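You operate a simulated robot arm through the tools that you are given. There is no shell and no other tool.

Carry out the task below with a simulated two-armed robot. There is one attempt and no reset: what you move stays moved.

## Task
Park the hook high over the yoke stand and switch the hoist off.
Fine: run the hook to the top before you travel; press the hoist stop button before the switch.

It is judged by the outcome, as a careful person would: the job done as asked, and still so three seconds after it is handed in. It fails if anything else is knocked over, pushed out of place, dropped, spilled or broken.

## Robot
Two 7-joint arms with two-finger parallel grippers on one trunk, on a base that drives. Base frame: it is fixed to the floor where the robot stands at the start and does not move with it; the origin is under the middle of the robot, x ahead of it, y to its left, z up. Lengths are in cm, angles in degrees, forces in N, time in s.
The left shoulder is at the start at [7.1, 15.6, 103], the right one opposite. Places, roughly: big blue bobbin [-175, 175, 25]; big red bobbin [-150, 125, 25]; blue cart clamp lever [-200, 60, 20]; blue hoist plug [-200, 200, 150]; bobbin cart [-220, 90, 20]; grey cart clamp lever [-230, 120, 30]; hoist speed switch [-200, 210, 130]; hoist stop button [-160, 210, 110]; hoist switch [-190, 210, 130]; hook latch [-230, 100, 150]; purple ball pin (3x3x12 cm) [-240, 110, 30]; shackle [-300, 275, 75]; teal ball pin [-275, 325, 75]; top of the yoke stand [-190, 130, 60]; yellow strap [-175, 200, 175]; yoke lever [-180, 130, 80]. Payload 3.91 kg a hand.
The TCP of each hand is the grasp point between the finger pads, 3 cm short of the fingertips. In the tool frame z runs along the fingers and y along their closing line. Largest opening 11 cm; finger width 2, thickness 1; the body of the gripper, 4.8 by 11.2 cm, starts 5.5 cm behind the TCP.
Orientation is that of the tool frame in the base frame, as a unit quaternion [x, y, z, w]. With the fingers straight down and closing along the base's y, the tool's x points along the base's -x, its y along +y and its z along -z.

## Interface
- The arms move only by the tool jog_arm. It takes "left_targets", "right_targets" or both (then of equal length, played together; a hand with none holds still); each is a list of rows, each a list of 3 entries, a list of its own where there are three numbers: the finger opening in cm, from 0 to 11, then the shift along the tool's x, y, z in units of 25 mm (1.0 is 25 mm), then the turn, a rotation vector about the tool's x, y, z in units of 8 degrees (1.0 is 8 degrees). In form: [[grip, [dx, dy, dz], [wx, wy, wz]], ...]. A call has 1 to 20 rows; each row shifts and turns the commanded pose from where the row before left it, along the tool's axes as they then stand. A call with a number of a shift or a turn outside -1 to 1 is refused whole. Rows are played at 5 a second. More than 5 cm and 8.6 degrees between two rows, or a gripper value outside its range, and nothing of the call is played. A pose out of reach is approached as far as the arm can. The call stops where the force on the tool passes 40 N (or 10 N more than at its start, if that is more) or the arm is blocked; 0.2 s more then pass. The fingers move at their own pace (about 10.8 cm/s each) and stop on an object; they squeeze with about 23 N. The grip force told is the motor's: it shows also when the fingers shut on nothing. Time passes only in rows, and 0.2 s behind the last, so rows that do not move let the fingers close. It gives the time, the measured TCP pose, the force on the tool (base axes), the opening and the grip force at its end, in the units of the frame above (readings bear some noise), with the torque about the TCP (base axes, N m) and any sound that the robot's microphone picked up.
- Cameras (640 x 400 px; columns grow to the right, rows downward): "scene" is now at [14.33, -0.06, 129.08]; the picture's right is [-0.00, -1.00, 0.00], its down [-0.27, 0.00, -0.96] and it looks along [0.96, -0.00, -0.27] (base axes); focal length 249 px, centre (320, 200). "left" rides on the left gripper at [7.2, -1.7, -10.3] in its tool frame; the picture's right is [0.23, 0.97, 0.00], its down [-0.76, 0.18, -0.62] and it looks along [-0.61, 0.14, 0.78] (tool axes); focal length 222 px, centre (320, 200). "right" rides on the right gripper at [7.2, 1.7, -10.3] in its tool frame; the picture's right is [-0.23, 0.97, 0.00], its down [-0.76, -0.18, -0.62] and it looks along [-0.61, -0.14, 0.78] (tool axes); focal length 222 px, centre (320, 200). There is no depth. A picture from a camera that has moved, and an enlarged one, comes with that camera's place and axes in the base frame and with its lens.
- capture(camera): a new picture of that camera. The clock stands still meanwhile.
- raise_lower(by): slides the trunk up (or, below 0, down) by that many cm; the arms and the scene camera ride with it, the base frame stays. It gives what a move gives, with no picture.
- base_move(legs): drives the robot by 1 to 6 legs, each [ahead, left, turn to the left] in cm, cm and degrees, along the robot's own axes; the way and the turn of a leg run together, so that a leg with both is an arc; at most 150 cm and 180 degrees a leg. The arms and the cameras ride along, it lands a little off, and it stops where it bumps. It gives what a move gives.
- head_to(pan, tilt): turns the head with the scene camera to pan (to the left, within 86 degrees either way) and tilt (down, from -29 to 69), counted from straight ahead of the robot. It gives what a move gives.
- enlarge(camera, box): a new picture of the part [left, top, right, bottom] of that camera's present view, enlarged. The clock stands still meanwhile.
- hand_in(): hands the job in; it is judged then, once.

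Nothing tells you exact positions but the pictures and the camera data. Unless the task says otherwise, let go and move clear before handing in.

The tools are called after ">>>" as name(argument=value, ...) on one line, values as JSON. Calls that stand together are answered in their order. jog_arm: Moves the arms, as the interface text tells. Its arguments: {"type":"object","properties":{"left_targets":{"type":"array","items":{"type":"array"}},"right_targets":{"type":"array","items":{"type":"array"}}},"required":[]} The other tools are called the same way: raise_lower (by) slides the trunk up or down; base_move (legs) drives the base; head_to (pan, tilt) turns the head that bears the scene camera; capture (camera) takes a picture; enlarge (camera, box) takes an enlarged picture of a part of a camera's view; hand_in () hands the job in.

At the start:

```text
t: 0.0
left_tcp_pos: [56.83, 29.7, 121.28]
left_ee_rot: [-0.001, 1.0, 0.0, 0.0]
left_force: [0.2, -0.1, -0.2]
left_moment: [0.0, -0.04, -0.02]
left_gripper_width: 10.98
left_grasp_force: 0.0
right_tcp_pos: [76.5, -34.86, 123.76]
right_ee_rot: [-0.001, 1.0, 0.001, 0.0]
right_force: [-0.6, 0.0, -0.1]
right_moment: [0.01, -0.02, 0.04]
right_gripper_width: 10.99
right_grasp_force: 0.0
trunk travel left (down, up): [-47.5, 46.5]
robot x, y, heading: [0.05, -0.18, -0.1]
head pan, tilt: [-0.1, 15.4]
```

scene: 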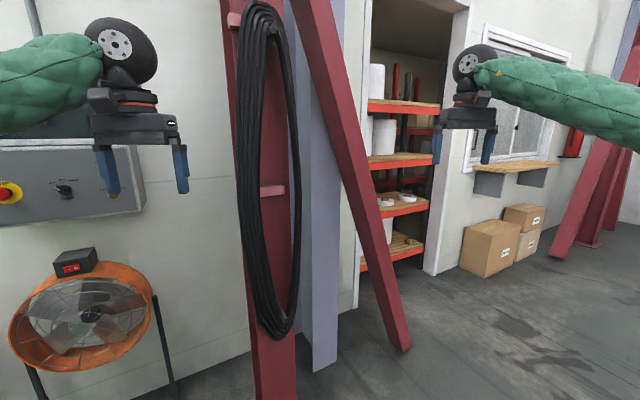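
right: 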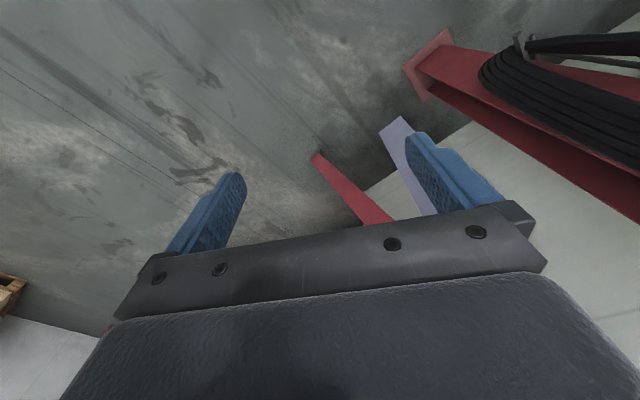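
left: 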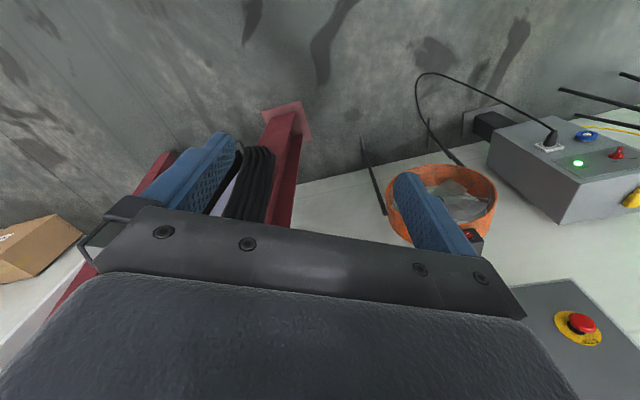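

I see a wall with a fan, an emergency stop panel and a column ahead; the hoist area should be behind me to the left. I'll look around with the head first.

>>> head_to(pan=86, tilt=10)

>>> capture(camera="scene")

```text
t: 1.6
left_tcp_pos: [56.81, 29.72, 121.3]
left_ee_rot: [-0.001, 1.0, 0.0, 0.0]
left_force: [-1.2, -0.3, -0.9]
left_moment: [-0.01, 0.02, 0.04]
left_gripper_width: 10.99
left_grasp_force: 0.1
right_tcp_pos: [76.38, -34.89, 123.93]
right_ee_rot: [0.0, 1.0, 0.0, 0.0]
right_force: [-0.4, 0.6, -0.3]
right_moment: [-0.01, 0.0, 0.0]
right_gripper_width: 11.02
right_grasp_force: 0.1
trunk travel left (down, up): [-47.5, 46.5]
robot x, y, heading: [0.12, 0.02, -0.0]
head pan, tilt: [85.9, 10.0]
```

```text
taken
camera scene: at [5.65, 9.23, 129.96], right [1.0, -0.07, 0.0], down [-0.01, -0.17, -0.98], along [0.07, 0.98, -0.17], focal length 249 px, centre (320, 200)
```

scene: 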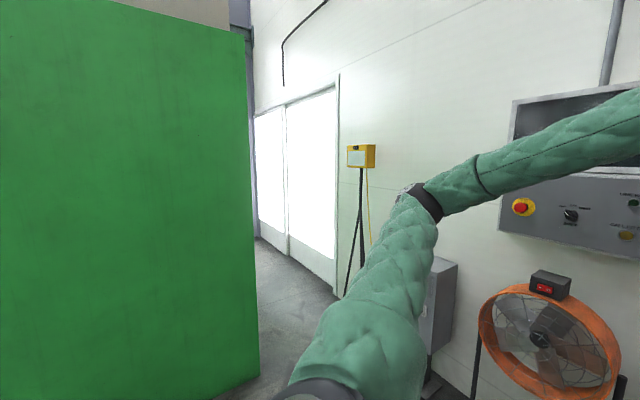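

A green screen stands along y≈140 to my left. I'll look to the right too before turning round.

>>> head_to(pan=-86, tilt=10)

>>> capture(camera="scene")

>>> base_move(legs=[[0, 0, 80]])

>>> head_to(pan=70, tilt=10)

>>> capture(camera="scene")

```text
t: 4.2
left_tcp_pos: [56.74, 29.7, 121.27]
left_ee_rot: [-0.001, 1.0, 0.0, 0.0]
left_force: [0.0, 0.4, 0.5]
left_moment: [0.03, 0.01, -0.01]
left_gripper_width: 11.0
left_grasp_force: 0.1
right_tcp_pos: [76.41, -34.96, 123.88]
right_ee_rot: [0.0, 1.0, 0.0, 0.0]
right_force: [-0.5, -0.2, -0.4]
right_moment: [0.02, 0.03, -0.04]
right_gripper_width: 11.0
right_grasp_force: 0.1
trunk travel left (down, up): [-47.5, 46.5]
robot x, y, heading: [0.17, 0.03, 0.1]
head pan, tilt: [-85.9, 10.0]
```

```text
taken
camera scene: at [5.65, -9.31, 129.96], right [-1.0, -0.07, 0.0], down [-0.01, 0.17, -0.98], along [0.07, -0.98, -0.17], focal length 249 px, centre (320, 200)
```

scene: 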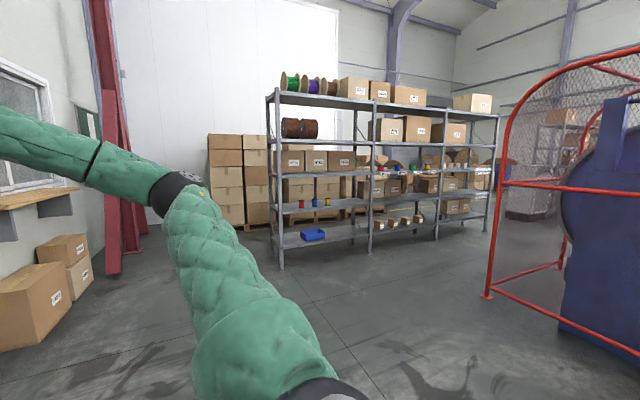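

```text
t: 6.1
left_tcp_pos: [38.05, 51.67, 121.22]
left_ee_rot: [-0.225, 0.974, 0.0, 0.0]
left_force: [-0.5, 0.3, 0.0]
left_moment: [-0.03, 0.02, -0.02]
left_gripper_width: 10.98
left_grasp_force: 0.1
right_tcp_pos: [83.75, 1.1, 124.04]
right_ee_rot: [-0.221, 0.975, -0.003, -0.003]
right_force: [-11.6, -4.1, 0.0]
right_moment: [0.44, -1.22, 0.28]
right_gripper_width: 11.02
right_grasp_force: 0.0
trunk travel left (down, up): [-47.5, 46.5]
robot x, y, heading: [-0.02, -0.28, 25.8]
head pan, tilt: [-85.9, 10.0]
stopped in leg 1: the force on the tool passed its limit at 342 N (the readings are from after the stop); the commanded pose is now the measured one
```

```text
t: 8.5
left_tcp_pos: [37.91, 51.63, 121.42]
left_ee_rot: [-0.227, 0.974, -0.001, 0.0]
left_force: [0.6, -0.1, 0.0]
left_moment: [0.01, -0.02, 0.0]
left_gripper_width: 11.0
left_grasp_force: 0.0
right_tcp_pos: [83.76, 1.25, 124.09]
right_ee_rot: [-0.22, 0.975, -0.003, -0.003]
right_force: [-14.3, -6.1, 3.7]
right_moment: [0.7, -1.58, 0.31]
right_gripper_width: 10.98
right_grasp_force: 0.1
trunk travel left (down, up): [-47.5, 46.5]
robot x, y, heading: [0.12, 0.03, 25.9]
head pan, tilt: [70.0, 10.0]
```

```text
taken
camera scene: at [3.31, 11.36, 129.97], right [0.99, 0.1, 0.0], down [0.02, -0.17, -0.98], along [-0.1, 0.98, -0.17], focal length 249 px, centre (320, 200)
```

scene: 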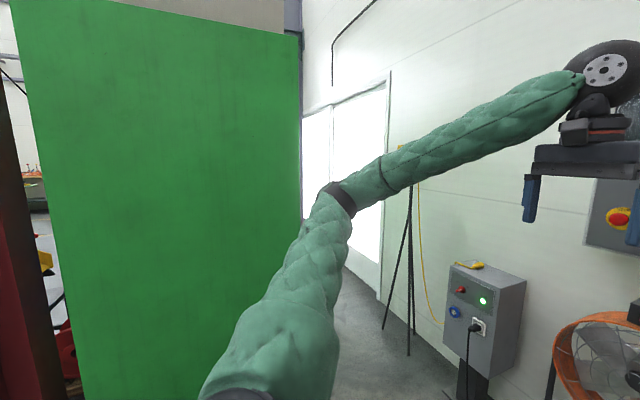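

The right hand bumped something ahead, probably the column with the coiled cable. I'll look there and back off.

>>> base_move(legs=[[0, 0, -6]])

>>> head_to(pan=-15, tilt=15)

>>> capture(camera="scene")

```text
t: 9.5
left_tcp_pos: [43.32, 47.16, 121.32]
left_ee_rot: [-0.173, 0.985, 0.0, -0.001]
left_force: [-0.5, -1.0, -0.2]
left_moment: [0.04, -0.01, 0.0]
left_gripper_width: 11.02
left_grasp_force: 0.1
right_tcp_pos: [83.8, -7.71, 123.89]
right_ee_rot: [-0.169, 0.986, -0.003, -0.005]
right_force: [0.7, -0.5, 0.5]
right_moment: [0.04, -0.01, 0.03]
right_gripper_width: 11.0
right_grasp_force: 0.1
trunk travel left (down, up): [-47.5, 46.5]
robot x, y, heading: [-0.12, 0.16, 20.0]
head pan, tilt: [70.0, 10.0]
```

```text
t: 11.1
left_tcp_pos: [43.3, 47.31, 121.32]
left_ee_rot: [-0.174, 0.985, 0.0, -0.001]
left_force: [-0.2, -0.7, -0.6]
left_moment: [0.02, -0.03, -0.01]
left_gripper_width: 10.98
left_grasp_force: 0.1
right_tcp_pos: [83.59, -7.64, 123.91]
right_ee_rot: [-0.169, 0.986, -0.003, -0.005]
right_force: [0.5, -0.4, -0.5]
right_moment: [-0.02, -0.04, 0.03]
right_gripper_width: 10.99
right_grasp_force: 0.1
trunk travel left (down, up): [-47.5, 46.5]
robot x, y, heading: [0.0, -0.04, 19.8]
head pan, tilt: [-15.0, 15.0]
```

```text
taken
camera scene: at [13.99, 2.5, 129.14], right [0.09, -1.0, 0.0], down [-0.26, -0.02, -0.97], along [0.96, 0.08, -0.26], focal length 249 px, centre (320, 200)
```

scene: 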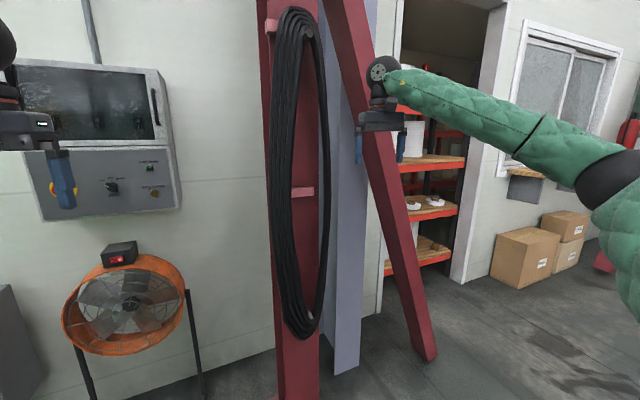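

The cable coil looks undisturbed. I'll pull both hands in toward the body before turning.

>>> jog_arm(left_targets=[[5, [1, 0, 0], [0, 0, 0]], [5, [1, 0, 0], [0, 0, 0]], [5, [1, 0, 0], [0, 0, 0]], [5, [1, 0, 0], [0, 0, 0]], [5, [1, 0, 0], [0, 0, 0]], [5, [1, 0, 0], [0, 0, 0]], [5, [0, 0, 0], [0, 0, 0]], [5, [0, 0, 0], [0, 0, 0]], [5, [0, 0, 0], [0, 0, 0]], [5, [0, 0, 0], [0, 0, 0]], [5, [0, 0, 0], [0, 0, 0]], [5, [0, 0, 0], [0, 0, 0]], [5, [0, 0, 0], [0, 0, 0]], [5, [0, 0, 0], [0, 0, 0]]], right_targets=[[5, [1, 0, 0], [0, 0, 0]], [5, [1, 0, 0], [0, 0, 0]], [5, [1, 0, 0], [0, 0, 0]], [5, [1, 0, 0], [0, 0, 0]], [5, [1, 0, 0], [0, 0, 0]], [5, [1, 0, 0], [0, 0, 0]], [5, [1, 0, 0], [0, 0, 0]], [5, [1, 0, 0], [0, 0, 0]], [5, [1, 0, 0], [0, 0, 0]], [5, [1, 0, 0], [0, 0, 0]], [5, [1, 0, 0], [0, 0, 0]], [5, [1, 0, 0], [0, 0, 0]], [5, [1, 0, 0], [0, 0, 0]], [5, [1, 0, 0], [0, 0, 0]]])

>>> head_to(pan=86, tilt=10)

>>> capture(camera="scene")

```text
t: 14.1
left_tcp_pos: [29.12, 42.24, 121.28]
left_ee_rot: [-0.175, 0.985, 0.001, 0.0]
left_force: [0.5, 0.1, -0.5]
left_moment: [0.01, -0.02, -0.01]
left_gripper_width: 5.04
left_grasp_force: 0.1
right_tcp_pos: [50.53, -19.5, 124.2]
right_ee_rot: [-0.169, 0.986, -0.004, -0.004]
right_force: [-0.4, 0.4, -0.5]
right_moment: [0.02, -0.01, 0.01]
right_gripper_width: 4.99
right_grasp_force: 0.1
trunk travel left (down, up): [-47.5, 46.5]
robot x, y, heading: [0.02, 0.46, 20.1]
head pan, tilt: [-15.0, 15.0]
```

```text
t: 15.8
left_tcp_pos: [29.14, 42.31, 121.43]
left_ee_rot: [-0.174, 0.985, -0.001, -0.002]
left_force: [0.1, 0.6, 0.3]
left_moment: [-0.02, -0.05, 0.04]
left_gripper_width: 5.03
left_grasp_force: 0.0
right_tcp_pos: [50.63, -19.48, 124.21]
right_ee_rot: [-0.168, 0.986, -0.003, -0.005]
right_force: [-0.7, 0.5, 0.2]
right_moment: [0.0, 0.05, -0.02]
right_gripper_width: 5.01
right_grasp_force: 0.1
trunk travel left (down, up): [-47.5, 46.5]
robot x, y, heading: [0.32, -0.19, 19.9]
head pan, tilt: [85.9, 10.0]
```

```text
taken
camera scene: at [2.14, 10.63, 129.96], right [0.96, 0.27, 0.0], down [0.05, -0.17, -0.98], along [-0.27, 0.95, -0.17], focal length 249 px, centre (320, 200)
```

scene: 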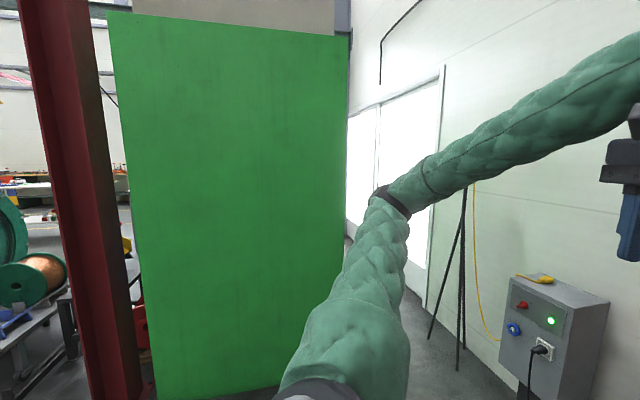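

Arms are in; the screen and a red post are at the left. Turning in place to the left in stages now.

>>> base_move(legs=[[0, 0, 70]])

>>> head_to(pan=45, tilt=15)

>>> capture(camera="scene")

>>> head_to(pan=86, tilt=15)

>>> capture(camera="scene")

```text
t: 19.1
left_tcp_pos: [-27.09, 42.44, 121.31]
left_ee_rot: [-0.677, 0.736, -0.002, 0.005]
left_force: [0.2, 0.0, -1.0]
left_moment: [-0.01, -0.01, 0.0]
left_gripper_width: 5.0
left_grasp_force: 0.0
right_tcp_pos: [38.12, 35.76, 124.78]
right_ee_rot: [-0.672, 0.741, -0.003, 0.004]
right_force: [1.4, 0.0, -0.5]
right_moment: [-0.01, 0.04, 0.02]
right_gripper_width: 5.01
right_grasp_force: 0.1
trunk travel left (down, up): [-47.5, 46.5]
robot x, y, heading: [-0.1, -1.29, 85.0]
head pan, tilt: [85.9, 10.0]
stopped in leg 1: the robot was blocked; the commanded pose is now the measured one
```

```text
t: 20.2
left_tcp_pos: [-27.05, 42.13, 121.33]
left_ee_rot: [-0.677, 0.736, -0.001, 0.005]
left_force: [0.9, -0.1, 0.6]
left_moment: [0.0, -0.03, 0.0]
left_gripper_width: 5.0
left_grasp_force: 0.1
right_tcp_pos: [37.97, 35.76, 124.88]
right_ee_rot: [-0.673, 0.74, -0.004, 0.004]
right_force: [0.5, -0.5, -0.3]
right_moment: [-0.02, -0.02, 0.01]
right_gripper_width: 4.99
right_grasp_force: 0.2
trunk travel left (down, up): [-47.5, 46.5]
robot x, y, heading: [-0.21, -1.05, 85.3]
head pan, tilt: [45.0, 15.0]
```

```text
taken
camera scene: at [-6.7, 10.02, 129.19], right [0.76, 0.64, 0.01], down [0.18, -0.19, -0.97], along [-0.62, 0.74, -0.26], focal length 249 px, centre (320, 200)
```

scene: 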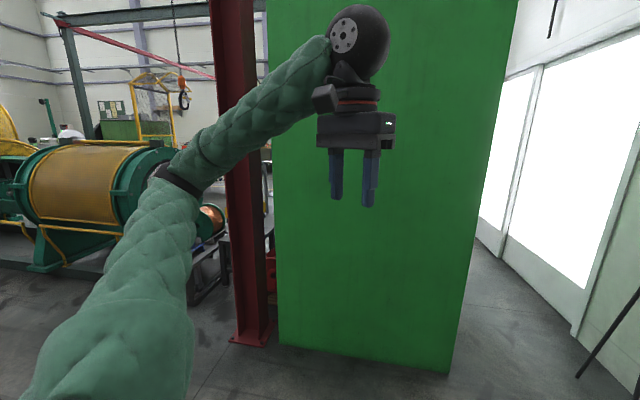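

```text
t: 21.2
left_tcp_pos: [-27.21, 42.11, 121.52]
left_ee_rot: [-0.678, 0.735, -0.002, 0.006]
left_force: [0.2, -0.3, -0.6]
left_moment: [-0.02, 0.01, 0.02]
left_gripper_width: 5.02
left_grasp_force: 0.1
right_tcp_pos: [38.0, 35.7, 124.88]
right_ee_rot: [-0.672, 0.741, -0.003, 0.005]
right_force: [-0.5, -1.0, -0.4]
right_moment: [0.01, 0.01, 0.0]
right_gripper_width: 5.02
right_grasp_force: 0.0
trunk travel left (down, up): [-47.5, 46.5]
robot x, y, heading: [0.2, -1.42, 85.3]
head pan, tilt: [85.9, 15.0]
```

```text
taken
camera scene: at [-9.91, 4.34, 129.11], right [0.16, 0.99, 0.01], down [0.26, -0.03, -0.96], along [-0.95, 0.15, -0.27], focal length 249 px, centre (320, 200)
```

scene: 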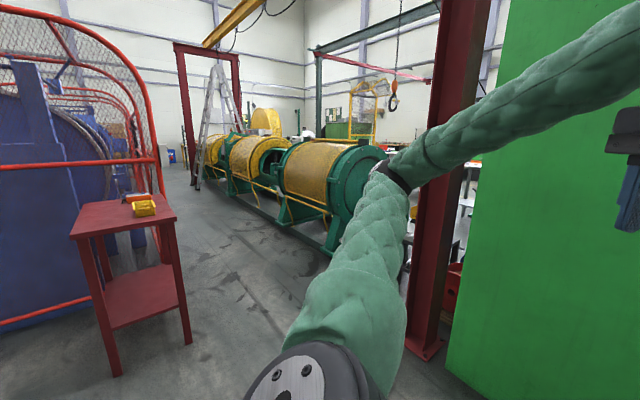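

The turn was blocked at about 85°. I'll look to the right side for what's touching.

>>> head_to(pan=-50, tilt=40)

>>> capture(camera="scene")

>>> head_to(pan=-86, tilt=20)

>>> capture(camera="scene")

>>> head_to(pan=0, tilt=60)

>>> capture(camera="scene")

```text
t: 23.4
left_tcp_pos: [-27.14, 42.01, 121.38]
left_ee_rot: [-0.678, 0.735, -0.001, 0.006]
left_force: [0.3, 0.8, -0.3]
left_moment: [-0.04, -0.01, 0.03]
left_gripper_width: 4.99
left_grasp_force: 0.0
right_tcp_pos: [38.02, 35.76, 124.81]
right_ee_rot: [-0.673, 0.739, -0.003, 0.005]
right_force: [-0.5, 0.3, 0.2]
right_moment: [0.02, -0.02, 0.02]
right_gripper_width: 5.01
right_grasp_force: 0.1
trunk travel left (down, up): [-47.5, 46.5]
robot x, y, heading: [0.07, -1.09, 85.2]
head pan, tilt: [-50.0, 40.0]
```

```text
taken
camera scene: at [6.29, 7.81, 125.32], right [0.58, -0.82, 0.0], down [-0.52, -0.36, -0.77], along [0.63, 0.45, -0.63], focal length 249 px, centre (320, 200)
```

scene: 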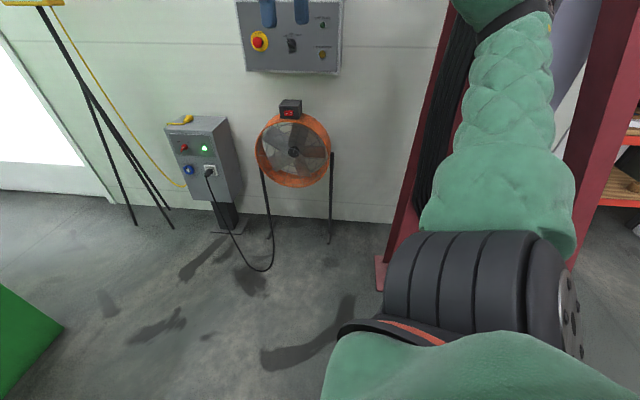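

```text
t: 24.4
left_tcp_pos: [-27.05, 42.03, 121.36]
left_ee_rot: [-0.677, 0.736, -0.001, 0.005]
left_force: [-0.4, -0.4, 0.0]
left_moment: [-0.01, 0.02, -0.03]
left_gripper_width: 5.03
left_grasp_force: 0.1
right_tcp_pos: [38.03, 35.66, 124.82]
right_ee_rot: [-0.673, 0.74, -0.003, 0.004]
right_force: [0.5, -1.0, 0.4]
right_moment: [-0.02, 0.02, -0.02]
right_gripper_width: 5.01
right_grasp_force: 0.0
trunk travel left (down, up): [-47.5, 46.5]
robot x, y, heading: [-0.12, -1.18, 85.2]
head pan, tilt: [-85.9, 20.0]
```

```text
taken
camera scene: at [8.62, 2.77, 128.44], right [-0.01, -1.0, -0.01], down [-0.33, 0.01, -0.94], along [0.94, -0.01, -0.33], focal length 249 px, centre (320, 200)
```

scene: 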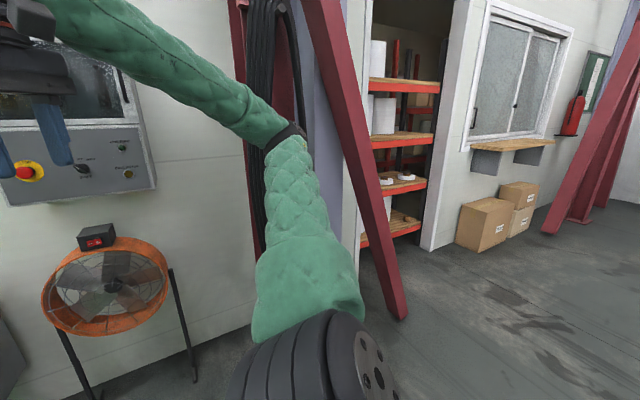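

```text
t: 26.0
left_tcp_pos: [-27.15, 42.13, 121.34]
left_ee_rot: [-0.677, 0.736, -0.001, 0.006]
left_force: [-0.3, -0.8, 0.2]
left_moment: [0.02, -0.03, -0.04]
left_gripper_width: 5.02
left_grasp_force: 0.1
right_tcp_pos: [37.92, 35.55, 124.78]
right_ee_rot: [-0.672, 0.74, -0.003, 0.005]
right_force: [-0.8, -0.3, 0.6]
right_moment: [-0.01, 0.04, -0.03]
right_gripper_width: 4.99
right_grasp_force: 0.1
trunk travel left (down, up): [-47.5, 46.5]
robot x, y, heading: [-0.15, -1.08, 84.7]
head pan, tilt: [0.0, 60.0]
```

```text
taken
camera scene: at [-0.08, 9.59, 122.59], right [1.0, -0.09, 0.01], down [-0.07, -0.86, -0.51], along [0.05, 0.5, -0.86], focal length 249 px, centre (320, 200)
```

scene: 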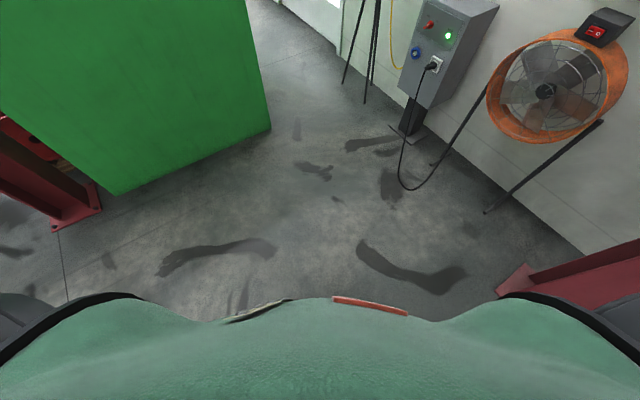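

The right elbow appears to be against the coil/column. I'll slide left (away from it), then turn on.

>>> base_move(legs=[[-10, 30, 0]])

>>> head_to(pan=-86, tilt=15)

>>> capture(camera="scene")

>>> base_move(legs=[[0, 0, 90]])

>>> head_to(pan=0, tilt=15)

>>> capture(camera="scene")

```text
t: 28.2
left_tcp_pos: [-57.08, 35.42, 121.36]
left_ee_rot: [-0.678, 0.735, 0.0, 0.001]
left_force: [0.1, -0.6, -0.4]
left_moment: [0.01, -0.03, 0.0]
left_gripper_width: 5.01
left_grasp_force: 0.1
right_tcp_pos: [8.18, 29.06, 124.25]
right_ee_rot: [-0.673, 0.74, -0.003, -0.001]
right_force: [0.4, 0.4, 0.1]
right_moment: [0.01, 0.0, 0.0]
right_gripper_width: 5.01
right_grasp_force: 0.1
trunk travel left (down, up): [-47.5, 46.5]
robot x, y, heading: [-30.8, -8.97, 85.1]
head pan, tilt: [0.0, 60.0]
```

```text
t: 29.8
left_tcp_pos: [-56.99, 35.39, 121.24]
left_ee_rot: [-0.678, 0.735, 0.001, -0.001]
left_force: [-0.8, -0.2, -0.2]
left_moment: [0.01, 0.02, 0.0]
left_gripper_width: 5.06
left_grasp_force: 0.0
right_tcp_pos: [8.15, 29.12, 124.14]
right_ee_rot: [-0.673, 0.739, -0.002, -0.002]
right_force: [0.0, 0.7, -0.2]
right_moment: [0.0, 0.03, -0.03]
right_gripper_width: 5.04
right_grasp_force: 0.1
trunk travel left (down, up): [-47.5, 46.5]
robot x, y, heading: [-30.69, -8.73, 85.3]
head pan, tilt: [-85.9, 15.0]
```

```text
taken
camera scene: at [-21.03, -3.81, 129.14], right [-0.01, -1.0, 0.0], down [-0.26, 0.0, -0.97], along [0.97, -0.01, -0.26], focal length 249 px, centre (320, 200)
```

scene: 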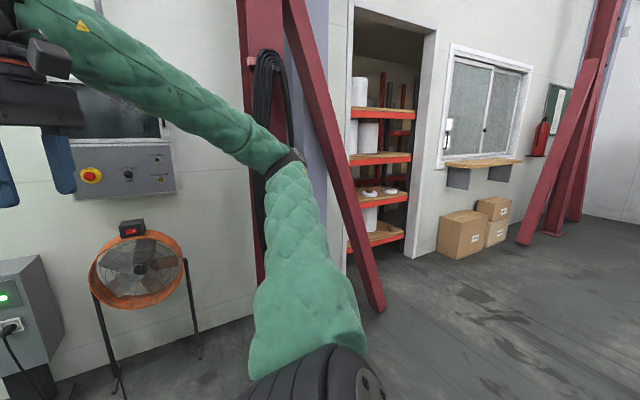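

```text
t: 33.9
left_tcp_pos: [-75.39, -34.17, 121.34]
left_ee_rot: [0.999, -0.05, 0.001, 0.0]
left_force: [-0.9, -0.5, 0.4]
left_moment: [0.01, 0.02, -0.01]
left_gripper_width: 4.97
left_grasp_force: 0.0
right_tcp_pos: [-67.9, 30.77, 124.29]
right_ee_rot: [0.998, -0.056, 0.003, -0.001]
right_force: [-0.1, 0.5, 0.1]
right_moment: [0.02, 0.0, -0.01]
right_gripper_width: 4.99
right_grasp_force: 0.1
trunk travel left (down, up): [-47.5, 46.5]
robot x, y, heading: [-30.96, -8.78, 174.0]
head pan, tilt: [-85.9, 15.0]
```

```text
t: 35.5
left_tcp_pos: [-75.28, -34.23, 121.29]
left_ee_rot: [0.999, -0.049, 0.0, 0.0]
left_force: [0.2, -0.2, 0.3]
left_moment: [0.01, 0.02, 0.0]
left_gripper_width: 4.99
left_grasp_force: 0.1
right_tcp_pos: [-67.93, 30.78, 124.22]
right_ee_rot: [0.998, -0.056, 0.003, -0.001]
right_force: [-0.3, -0.5, -0.5]
right_moment: [0.01, 0.02, -0.04]
right_gripper_width: 5.02
right_grasp_force: 0.0
trunk travel left (down, up): [-47.5, 46.5]
robot x, y, heading: [-30.64, -8.41, 174.4]
head pan, tilt: [0.0, 15.0]
```

```text
taken
camera scene: at [-45.11, -7.26, 129.14], right [0.1, 0.99, 0.0], down [0.26, -0.03, -0.97], along [-0.96, 0.1, -0.26], focal length 249 px, centre (320, 200)
```

scene: 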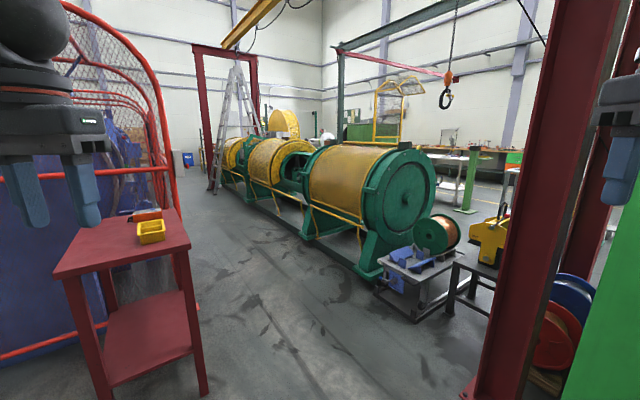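

I can now see the hoist area: hook hanging, a crane beam, the cart with a copper bobbin, a yellow yoke on a stand. I'll look closer.

>>> enlarge(camera="scene", box=[320, 0, 640, 340])

>>> head_to(pan=-45, tilt=15)

>>> capture(camera="scene")

>>> head_to(pan=0, tilt=45)

>>> capture(camera="scene")

```text
1.18 times, centred on (480, 170) of scene
camera zoom: at [-45.11, -7.26, 129.14], right [0.1, 0.99, 0.0], down [0.26, -0.03, -0.97], along [-0.96, 0.1, -0.26], focal length 293 px, centre (132, 235)
```

zoom: 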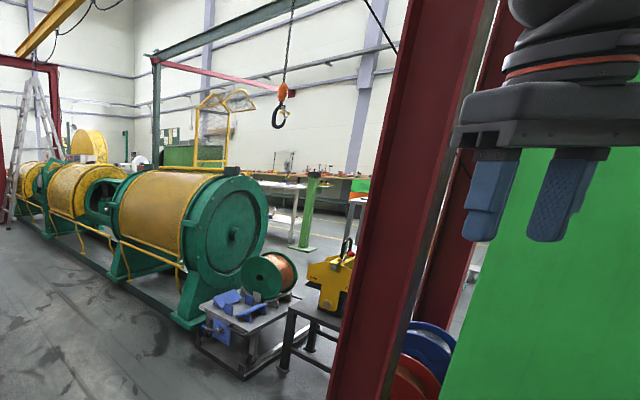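

```text
t: 36.7
left_tcp_pos: [-75.23, -34.06, 121.39]
left_ee_rot: [0.999, -0.048, 0.0, 0.0]
left_force: [0.6, 0.1, 0.1]
left_moment: [0.06, 0.05, 0.04]
left_gripper_width: 5.02
left_grasp_force: 0.0
right_tcp_pos: [-67.83, 30.76, 124.19]
right_ee_rot: [0.998, -0.056, 0.003, -0.001]
right_force: [0.4, 0.1, -0.7]
right_moment: [0.02, 0.0, 0.02]
right_gripper_width: 5.01
right_grasp_force: 0.1
trunk travel left (down, up): [-47.5, 46.5]
robot x, y, heading: [-30.42, -8.82, 174.2]
head pan, tilt: [-45.0, 15.0]
```

```text
taken
camera scene: at [-41.72, -0.98, 129.14], right [0.77, 0.63, 0.0], down [0.16, -0.2, -0.97], along [-0.61, 0.75, -0.26], focal length 249 px, centre (320, 200)
```

scene: 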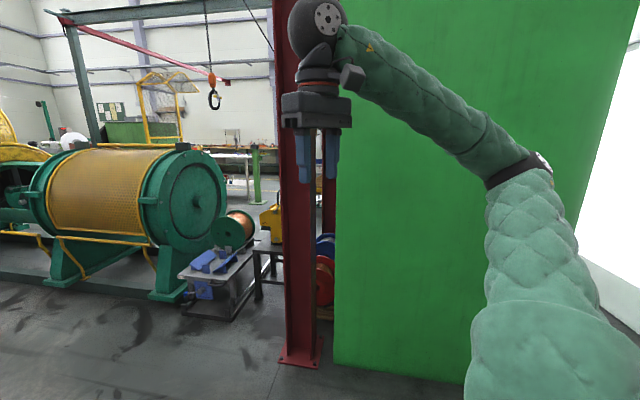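

```text
t: 37.8
left_tcp_pos: [-75.2, -34.16, 121.44]
left_ee_rot: [0.999, -0.05, 0.0, 0.001]
left_force: [0.5, -0.6, 0.3]
left_moment: [0.02, -0.02, 0.03]
left_gripper_width: 4.98
left_grasp_force: 0.0
right_tcp_pos: [-67.82, 30.95, 124.37]
right_ee_rot: [0.998, -0.056, 0.003, 0.0]
right_force: [-0.2, -1.3, -0.3]
right_moment: [0.01, -0.03, 0.02]
right_gripper_width: 5.02
right_grasp_force: 0.1
trunk travel left (down, up): [-47.5, 46.5]
robot x, y, heading: [-30.78, -8.55, 174.4]
head pan, tilt: [0.0, 45.0]
```

```text
taken
camera scene: at [-43.9, -7.38, 124.47], right [0.1, 0.99, 0.0], down [0.7, -0.07, -0.71], along [-0.7, 0.07, -0.71], focal length 249 px, centre (320, 200)
```

scene: 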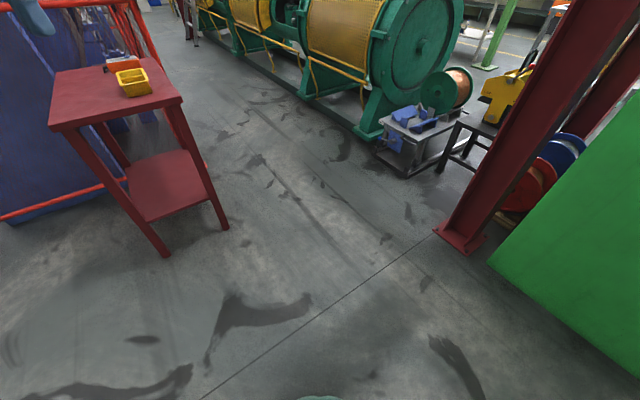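

The route ahead runs between the red table and the red post. I'll drive forward through that gap with a slight left bias, then look toward the yoke stand.

>>> base_move(legs=[[0, 14, 0], [60, 0, 0]])

>>> head_to(pan=-60, tilt=15)

>>> capture(camera="scene")

>>> head_to(pan=60, tilt=35)

>>> capture(camera="scene")

```text
t: 42.1
left_tcp_pos: [-137.55, -41.95, 121.3]
left_ee_rot: [0.999, -0.051, 0.0, 0.0]
left_force: [-0.7, -0.3, -0.6]
left_moment: [-0.01, -0.02, 0.0]
left_gripper_width: 5.01
left_grasp_force: 0.1
right_tcp_pos: [-129.86, 23.12, 124.18]
right_ee_rot: [0.998, -0.056, 0.004, 0.0]
right_force: [0.3, 0.3, 0.0]
right_moment: [0.03, -0.02, 0.01]
right_gripper_width: 5.03
right_grasp_force: 0.2
trunk travel left (down, up): [-47.5, 46.5]
robot x, y, heading: [-92.51, -16.79, 174.3]
head pan, tilt: [0.0, 45.0]
```

```text
t: 43.5
left_tcp_pos: [-137.29, -41.91, 121.4]
left_ee_rot: [0.999, -0.051, -0.001, 0.0]
left_force: [0.2, -0.1, 0.4]
left_moment: [0.0, -0.03, 0.0]
left_gripper_width: 5.02
left_grasp_force: 0.0
right_tcp_pos: [-129.79, 23.05, 124.21]
right_ee_rot: [0.998, -0.056, 0.004, -0.001]
right_force: [-0.6, 0.2, 0.5]
right_moment: [0.01, 0.02, -0.02]
right_gripper_width: 5.02
right_grasp_force: 0.0
trunk travel left (down, up): [-47.5, 46.5]
robot x, y, heading: [-92.92, -16.47, 174.1]
head pan, tilt: [-60.0, 15.0]
```

```text
taken
camera scene: at [-101.67, -7.55, 129.14], right [0.91, 0.41, 0.0], down [0.11, -0.24, -0.97], along [-0.39, 0.88, -0.26], focal length 249 px, centre (320, 200)
```

scene: 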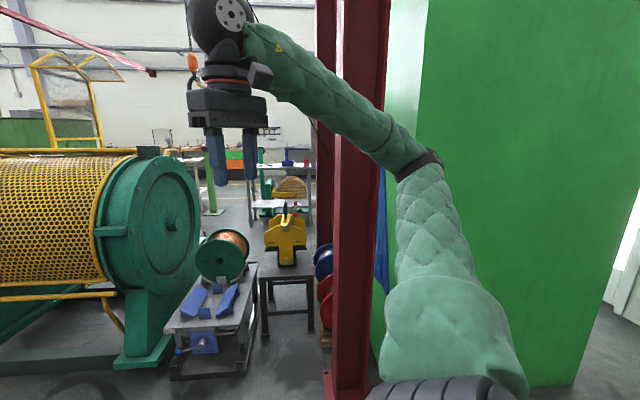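

```text
t: 45.5
left_tcp_pos: [-137.34, -41.93, 121.22]
left_ee_rot: [0.999, -0.051, 0.0, -0.001]
left_force: [-0.5, 0.4, -0.4]
left_moment: [0.0, 0.01, 0.0]
left_gripper_width: 5.02
left_grasp_force: 0.0
right_tcp_pos: [-129.68, 23.25, 124.17]
right_ee_rot: [0.998, -0.056, 0.003, 0.0]
right_force: [0.5, -0.1, 0.3]
right_moment: [0.02, 0.01, -0.04]
right_gripper_width: 4.99
right_grasp_force: 0.2
trunk travel left (down, up): [-47.5, 46.5]
robot x, y, heading: [-92.93, -16.65, 173.8]
head pan, tilt: [60.0, 35.0]
```

```text
taken
camera scene: at [-103.02, -23.2, 125.94], right [-0.81, 0.59, 0.0], down [0.34, 0.46, -0.82], along [-0.48, -0.66, -0.57], focal length 249 px, centre (320, 200)
```

scene: 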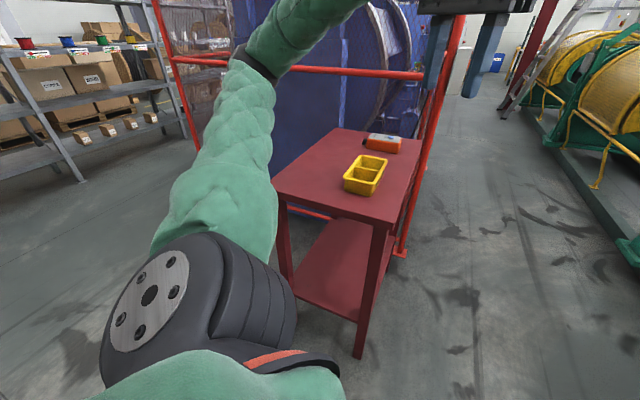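

I'll turn to face the hoist area (heading ~85°), then strafe left past the post with the elbows clear of it.

>>> base_move(legs=[[0, 0, -88], [5, 0, 0]])

>>> head_to(pan=45, tilt=25)

>>> capture(camera="scene")

```text
t: 50.1
left_tcp_pos: [-118.77, 32.82, 121.2]
left_ee_rot: [-0.68, 0.734, -0.001, 0.0]
left_force: [-0.5, 0.9, -0.2]
left_moment: [-0.01, -0.03, 0.0]
left_gripper_width: 5.02
left_grasp_force: 0.1
right_tcp_pos: [-53.46, 26.84, 124.2]
right_ee_rot: [-0.675, 0.737, -0.003, -0.002]
right_force: [0.3, 1.3, 0.4]
right_moment: [-0.05, -0.02, 0.03]
right_gripper_width: 5.04
right_grasp_force: 0.0
trunk travel left (down, up): [-47.5, 46.5]
robot x, y, heading: [-92.16, -11.28, 85.5]
head pan, tilt: [60.0, 35.0]
```

```text
t: 50.9
left_tcp_pos: [-118.78, 32.47, 121.28]
left_ee_rot: [-0.68, 0.733, 0.0, -0.001]
left_force: [-0.5, 0.6, -1.1]
left_moment: [0.03, 0.0, 0.0]
left_gripper_width: 4.99
left_grasp_force: 0.1
right_tcp_pos: [-53.53, 26.45, 124.18]
right_ee_rot: [-0.674, 0.738, -0.003, -0.002]
right_force: [0.9, -0.1, 0.3]
right_moment: [0.0, 0.03, 0.02]
right_gripper_width: 5.01
right_grasp_force: 0.0
trunk travel left (down, up): [-47.5, 46.5]
robot x, y, heading: [-92.44, -11.68, 85.4]
head pan, tilt: [45.0, 25.0]
```

```text
taken
camera scene: at [-98.01, 0.44, 127.52], right [0.76, 0.65, 0.0], down [0.27, -0.32, -0.91], along [-0.59, 0.69, -0.42], focal length 249 px, centre (320, 200)
```

scene: 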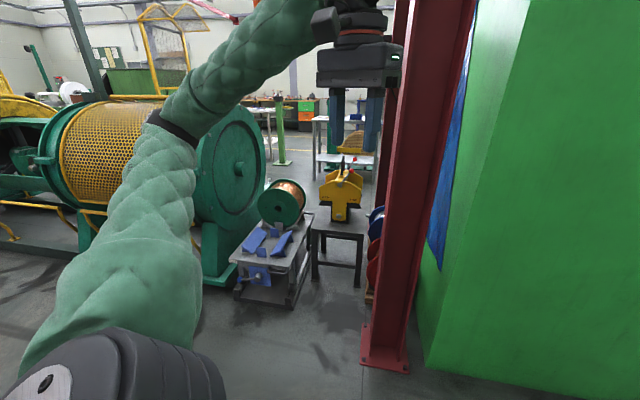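

Strafing left now toward the cart's front aisle.

>>> base_move(legs=[[0, 70, 0]])

>>> head_to(pan=0, tilt=10)

>>> capture(camera="scene")

>>> enlarge(camera="scene", box=[200, 60, 440, 210])

```text
t: 54.7
left_tcp_pos: [-187.67, 37.16, 121.24]
left_ee_rot: [-0.684, 0.729, -0.001, 0.0]
left_force: [1.0, -0.6, -0.4]
left_moment: [0.01, -0.06, 0.01]
left_gripper_width: 5.01
left_grasp_force: 0.1
right_tcp_pos: [-122.45, 32.01, 124.16]
right_ee_rot: [-0.679, 0.734, -0.003, -0.002]
right_force: [-0.7, -0.6, -0.1]
right_moment: [-0.02, -0.01, -0.01]
right_gripper_width: 5.0
right_grasp_force: 0.0
trunk travel left (down, up): [-47.5, 46.5]
robot x, y, heading: [-160.75, -6.47, 86.3]
head pan, tilt: [45.0, 25.0]
```

```text
t: 55.8
left_tcp_pos: [-187.66, 37.29, 121.26]
left_ee_rot: [-0.684, 0.73, -0.001, -0.001]
left_force: [0.1, -0.3, 0.1]
left_moment: [-0.02, -0.02, 0.02]
left_gripper_width: 4.99
left_grasp_force: 0.1
right_tcp_pos: [-122.41, 31.99, 124.1]
right_ee_rot: [-0.679, 0.734, -0.003, -0.001]
right_force: [-0.4, 0.1, 0.6]
right_moment: [0.02, 0.05, -0.03]
right_gripper_width: 5.01
right_grasp_force: 0.0
trunk travel left (down, up): [-47.5, 46.5]
robot x, y, heading: [-160.64, -6.29, 86.2]
head pan, tilt: [0.0, 10.0]
```

```text
taken
camera scene: at [-159.81, 7.79, 129.95], right [1.0, -0.07, 0.0], down [-0.01, -0.17, -0.98], along [0.07, 0.98, -0.17], focal length 249 px, centre (320, 200)
```

scene: 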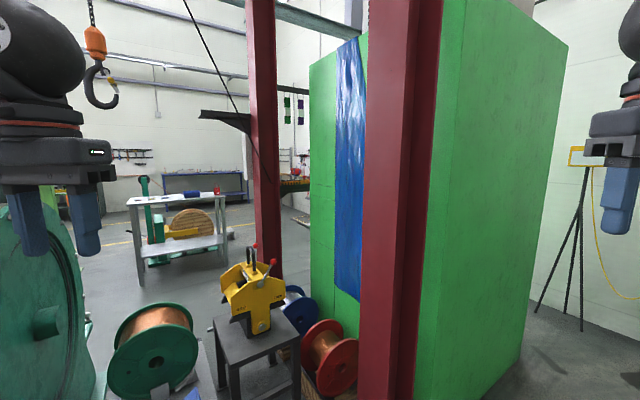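

```text
2.67 times, centred on (320, 135) of scene
camera zoom: at [-159.81, 7.79, 129.95], right [1.0, -0.07, 0.0], down [-0.01, -0.17, -0.98], along [0.07, 0.98, -0.17], focal length 665 px, centre (320, 373)
```

zoom: 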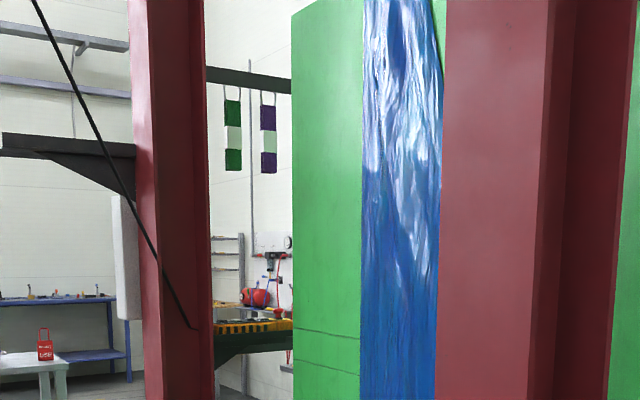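

The far red post at about (-189, 208) likely carries the controls on another side. I'll zoom in on it and look around for other access.

>>> enlarge(camera="scene", box=[180, 0, 330, 140])

>>> enlarge(camera="scene", box=[180, 120, 340, 280])

>>> head_to(pan=40, tilt=10)

>>> capture(camera="scene")

>>> head_to(pan=10, tilt=-25)

>>> capture(camera="scene")

>>> head_to(pan=10, tilt=45)

>>> capture(camera="scene")

```text
2.86 times, centred on (255, 70) of scene
camera zoom: at [-159.81, 7.79, 129.95], right [1.0, -0.07, 0.0], down [-0.01, -0.17, -0.98], along [0.07, 0.98, -0.17], focal length 712 px, centre (506, 571)
```

zoom: 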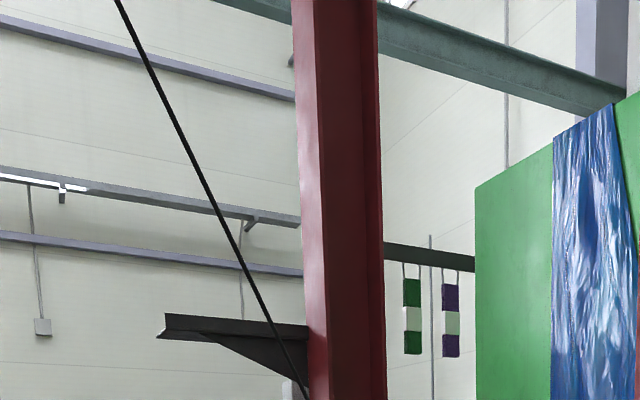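

```text
2.50 times, centred on (260, 200) of scene
camera zoom: at [-159.81, 7.79, 129.95], right [1.0, -0.07, 0.0], down [-0.01, -0.17, -0.98], along [0.07, 0.98, -0.17], focal length 623 px, centre (470, 200)
```

zoom: 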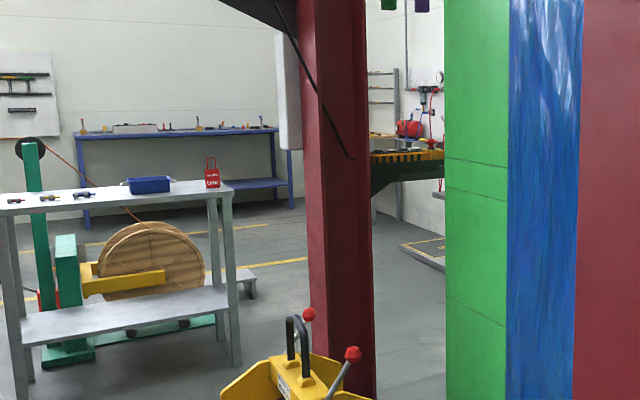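

```text
t: 56.9
left_tcp_pos: [-187.66, 37.19, 121.23]
left_ee_rot: [-0.684, 0.729, -0.001, 0.0]
left_force: [0.9, -0.6, 0.2]
left_moment: [-0.02, -0.05, -0.01]
left_gripper_width: 5.03
left_grasp_force: 0.0
right_tcp_pos: [-122.46, 31.94, 124.23]
right_ee_rot: [-0.678, 0.735, -0.004, -0.002]
right_force: [0.9, 0.5, -0.2]
right_moment: [0.0, 0.04, 0.01]
right_gripper_width: 5.03
right_grasp_force: 0.1
trunk travel left (down, up): [-47.5, 46.5]
robot x, y, heading: [-160.83, -6.22, 85.9]
head pan, tilt: [40.0, 10.0]
```

```text
taken
camera scene: at [-165.91, 6.02, 129.96], right [0.81, 0.59, 0.0], down [0.1, -0.14, -0.98], along [-0.58, 0.8, -0.17], focal length 249 px, centre (320, 200)
```

scene: 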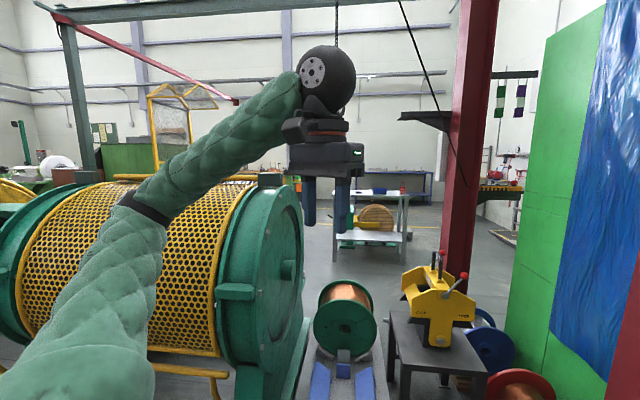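

```text
t: 57.9
left_tcp_pos: [-187.65, 37.24, 121.28]
left_ee_rot: [-0.684, 0.73, -0.001, 0.0]
left_force: [-0.2, -0.6, -0.1]
left_moment: [-0.01, 0.03, -0.01]
left_gripper_width: 5.03
left_grasp_force: 0.0
right_tcp_pos: [-122.49, 31.89, 124.28]
right_ee_rot: [-0.678, 0.735, -0.002, -0.002]
right_force: [0.5, 0.2, 0.6]
right_moment: [-0.01, -0.01, 0.0]
right_gripper_width: 5.0
right_grasp_force: 0.1
trunk travel left (down, up): [-47.5, 46.5]
robot x, y, heading: [-160.56, -6.55, 86.1]
head pan, tilt: [10.0, -25.0]
```

```text
taken
camera scene: at [-161.2, 5.58, 135.12], right [0.99, 0.11, 0.0], down [-0.05, 0.42, -0.91], along [-0.1, 0.9, 0.42], focal length 249 px, centre (320, 200)
```

scene: 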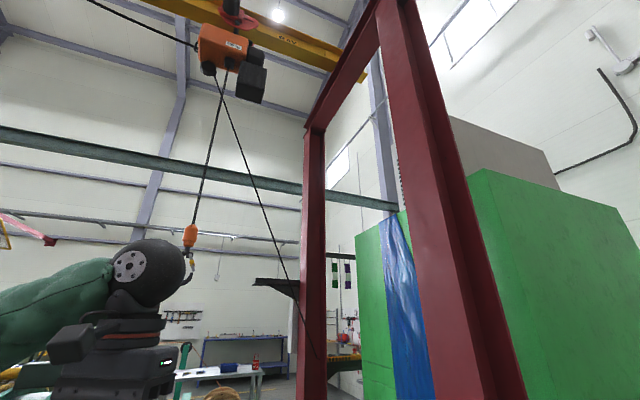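

```text
t: 59.3
left_tcp_pos: [-187.61, 37.14, 121.32]
left_ee_rot: [-0.683, 0.73, -0.001, -0.001]
left_force: [0.0, -0.3, -0.2]
left_moment: [-0.01, -0.01, -0.03]
left_gripper_width: 5.0
left_grasp_force: 0.0
right_tcp_pos: [-122.42, 31.92, 124.21]
right_ee_rot: [-0.679, 0.735, -0.004, -0.002]
right_force: [0.4, -0.3, 0.1]
right_moment: [0.02, 0.0, -0.03]
right_gripper_width: 5.01
right_grasp_force: 0.0
trunk travel left (down, up): [-47.5, 46.5]
robot x, y, heading: [-160.69, -6.09, 85.9]
head pan, tilt: [10.0, 45.0]
```

```text
taken
camera scene: at [-161.3, 6.6, 124.47], right [0.99, 0.11, 0.0], down [0.08, -0.7, -0.71], along [-0.08, 0.7, -0.71], focal length 249 px, centre (320, 200)
```

scene: 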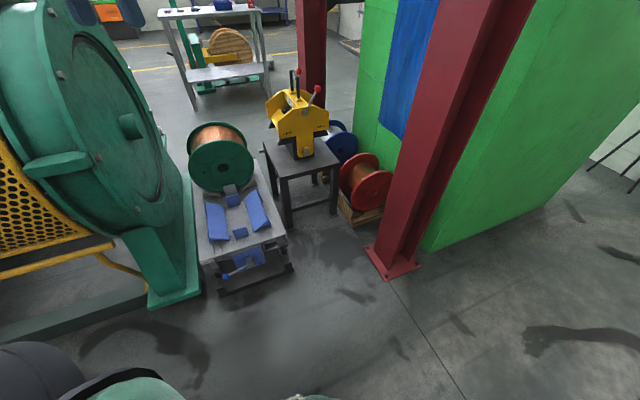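

The hoist is a chain hoist on a yellow beam, with a cable running down to the far post. I'll zoom where the cable ends.

>>> head_to(pan=10, tilt=10)

>>> enlarge(camera="scene", box=[290, 130, 370, 240])

>>> raise_lower(by=45)

>>> head_to(pan=10, tilt=30)

>>> capture(camera="scene")

```text
t: 60.3
left_tcp_pos: [-187.66, 37.36, 121.16]
left_ee_rot: [-0.684, 0.73, 0.0, -0.001]
left_force: [-0.3, -0.3, -0.1]
left_moment: [0.0, 0.01, -0.02]
left_gripper_width: 5.0
left_grasp_force: 0.0
right_tcp_pos: [-122.46, 31.96, 124.22]
right_ee_rot: [-0.679, 0.734, -0.003, -0.002]
right_force: [0.3, -0.1, -0.3]
right_moment: [0.0, -0.02, 0.0]
right_gripper_width: 5.0
right_grasp_force: 0.1
trunk travel left (down, up): [-47.5, 46.5]
robot x, y, heading: [-160.59, -6.43, 85.9]
head pan, tilt: [10.0, 10.0]
```

```text
3.64 times, centred on (330, 185) of scene
camera zoom: at [-161.43, 7.75, 129.95], right [0.99, 0.11, 0.0], down [0.02, -0.17, -0.98], along [-0.11, 0.98, -0.17], focal length 906 px, centre (284, 254)
```

zoom: 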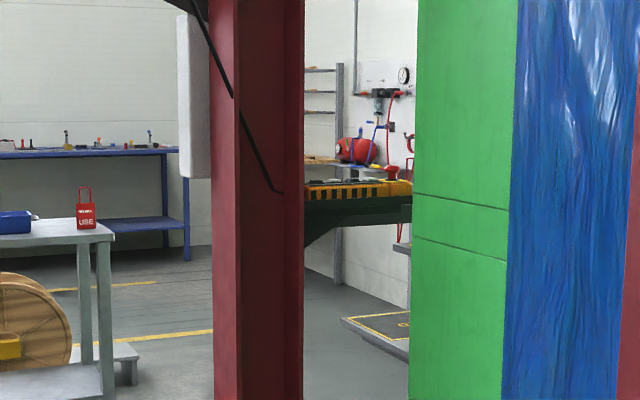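

```text
refused: 45 is not a number from -40 to 40
```

```text
t: 61.1
left_tcp_pos: [-187.61, 37.24, 121.32]
left_ee_rot: [-0.684, 0.73, -0.002, 0.0]
left_force: [0.6, -0.1, -0.2]
left_moment: [0.01, 0.01, -0.02]
left_gripper_width: 5.01
left_grasp_force: 0.1
right_tcp_pos: [-122.37, 31.83, 124.18]
right_ee_rot: [-0.678, 0.735, -0.003, -0.001]
right_force: [-0.3, 0.0, -0.5]
right_moment: [0.01, 0.01, 0.02]
right_gripper_width: 5.03
right_grasp_force: 0.0
trunk travel left (down, up): [-47.5, 46.5]
robot x, y, heading: [-160.75, -6.48, 86.1]
head pan, tilt: [10.0, 30.0]
```

```text
taken
camera scene: at [-161.4, 7.5, 126.73], right [0.99, 0.11, 0.0], down [0.05, -0.5, -0.87], along [-0.09, 0.86, -0.5], focal length 249 px, centre (320, 200)
```

scene: 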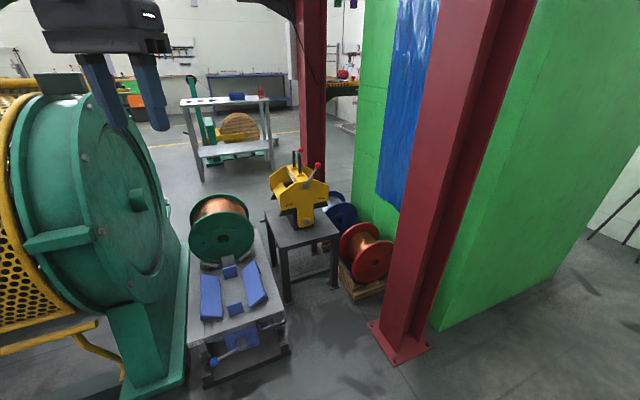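

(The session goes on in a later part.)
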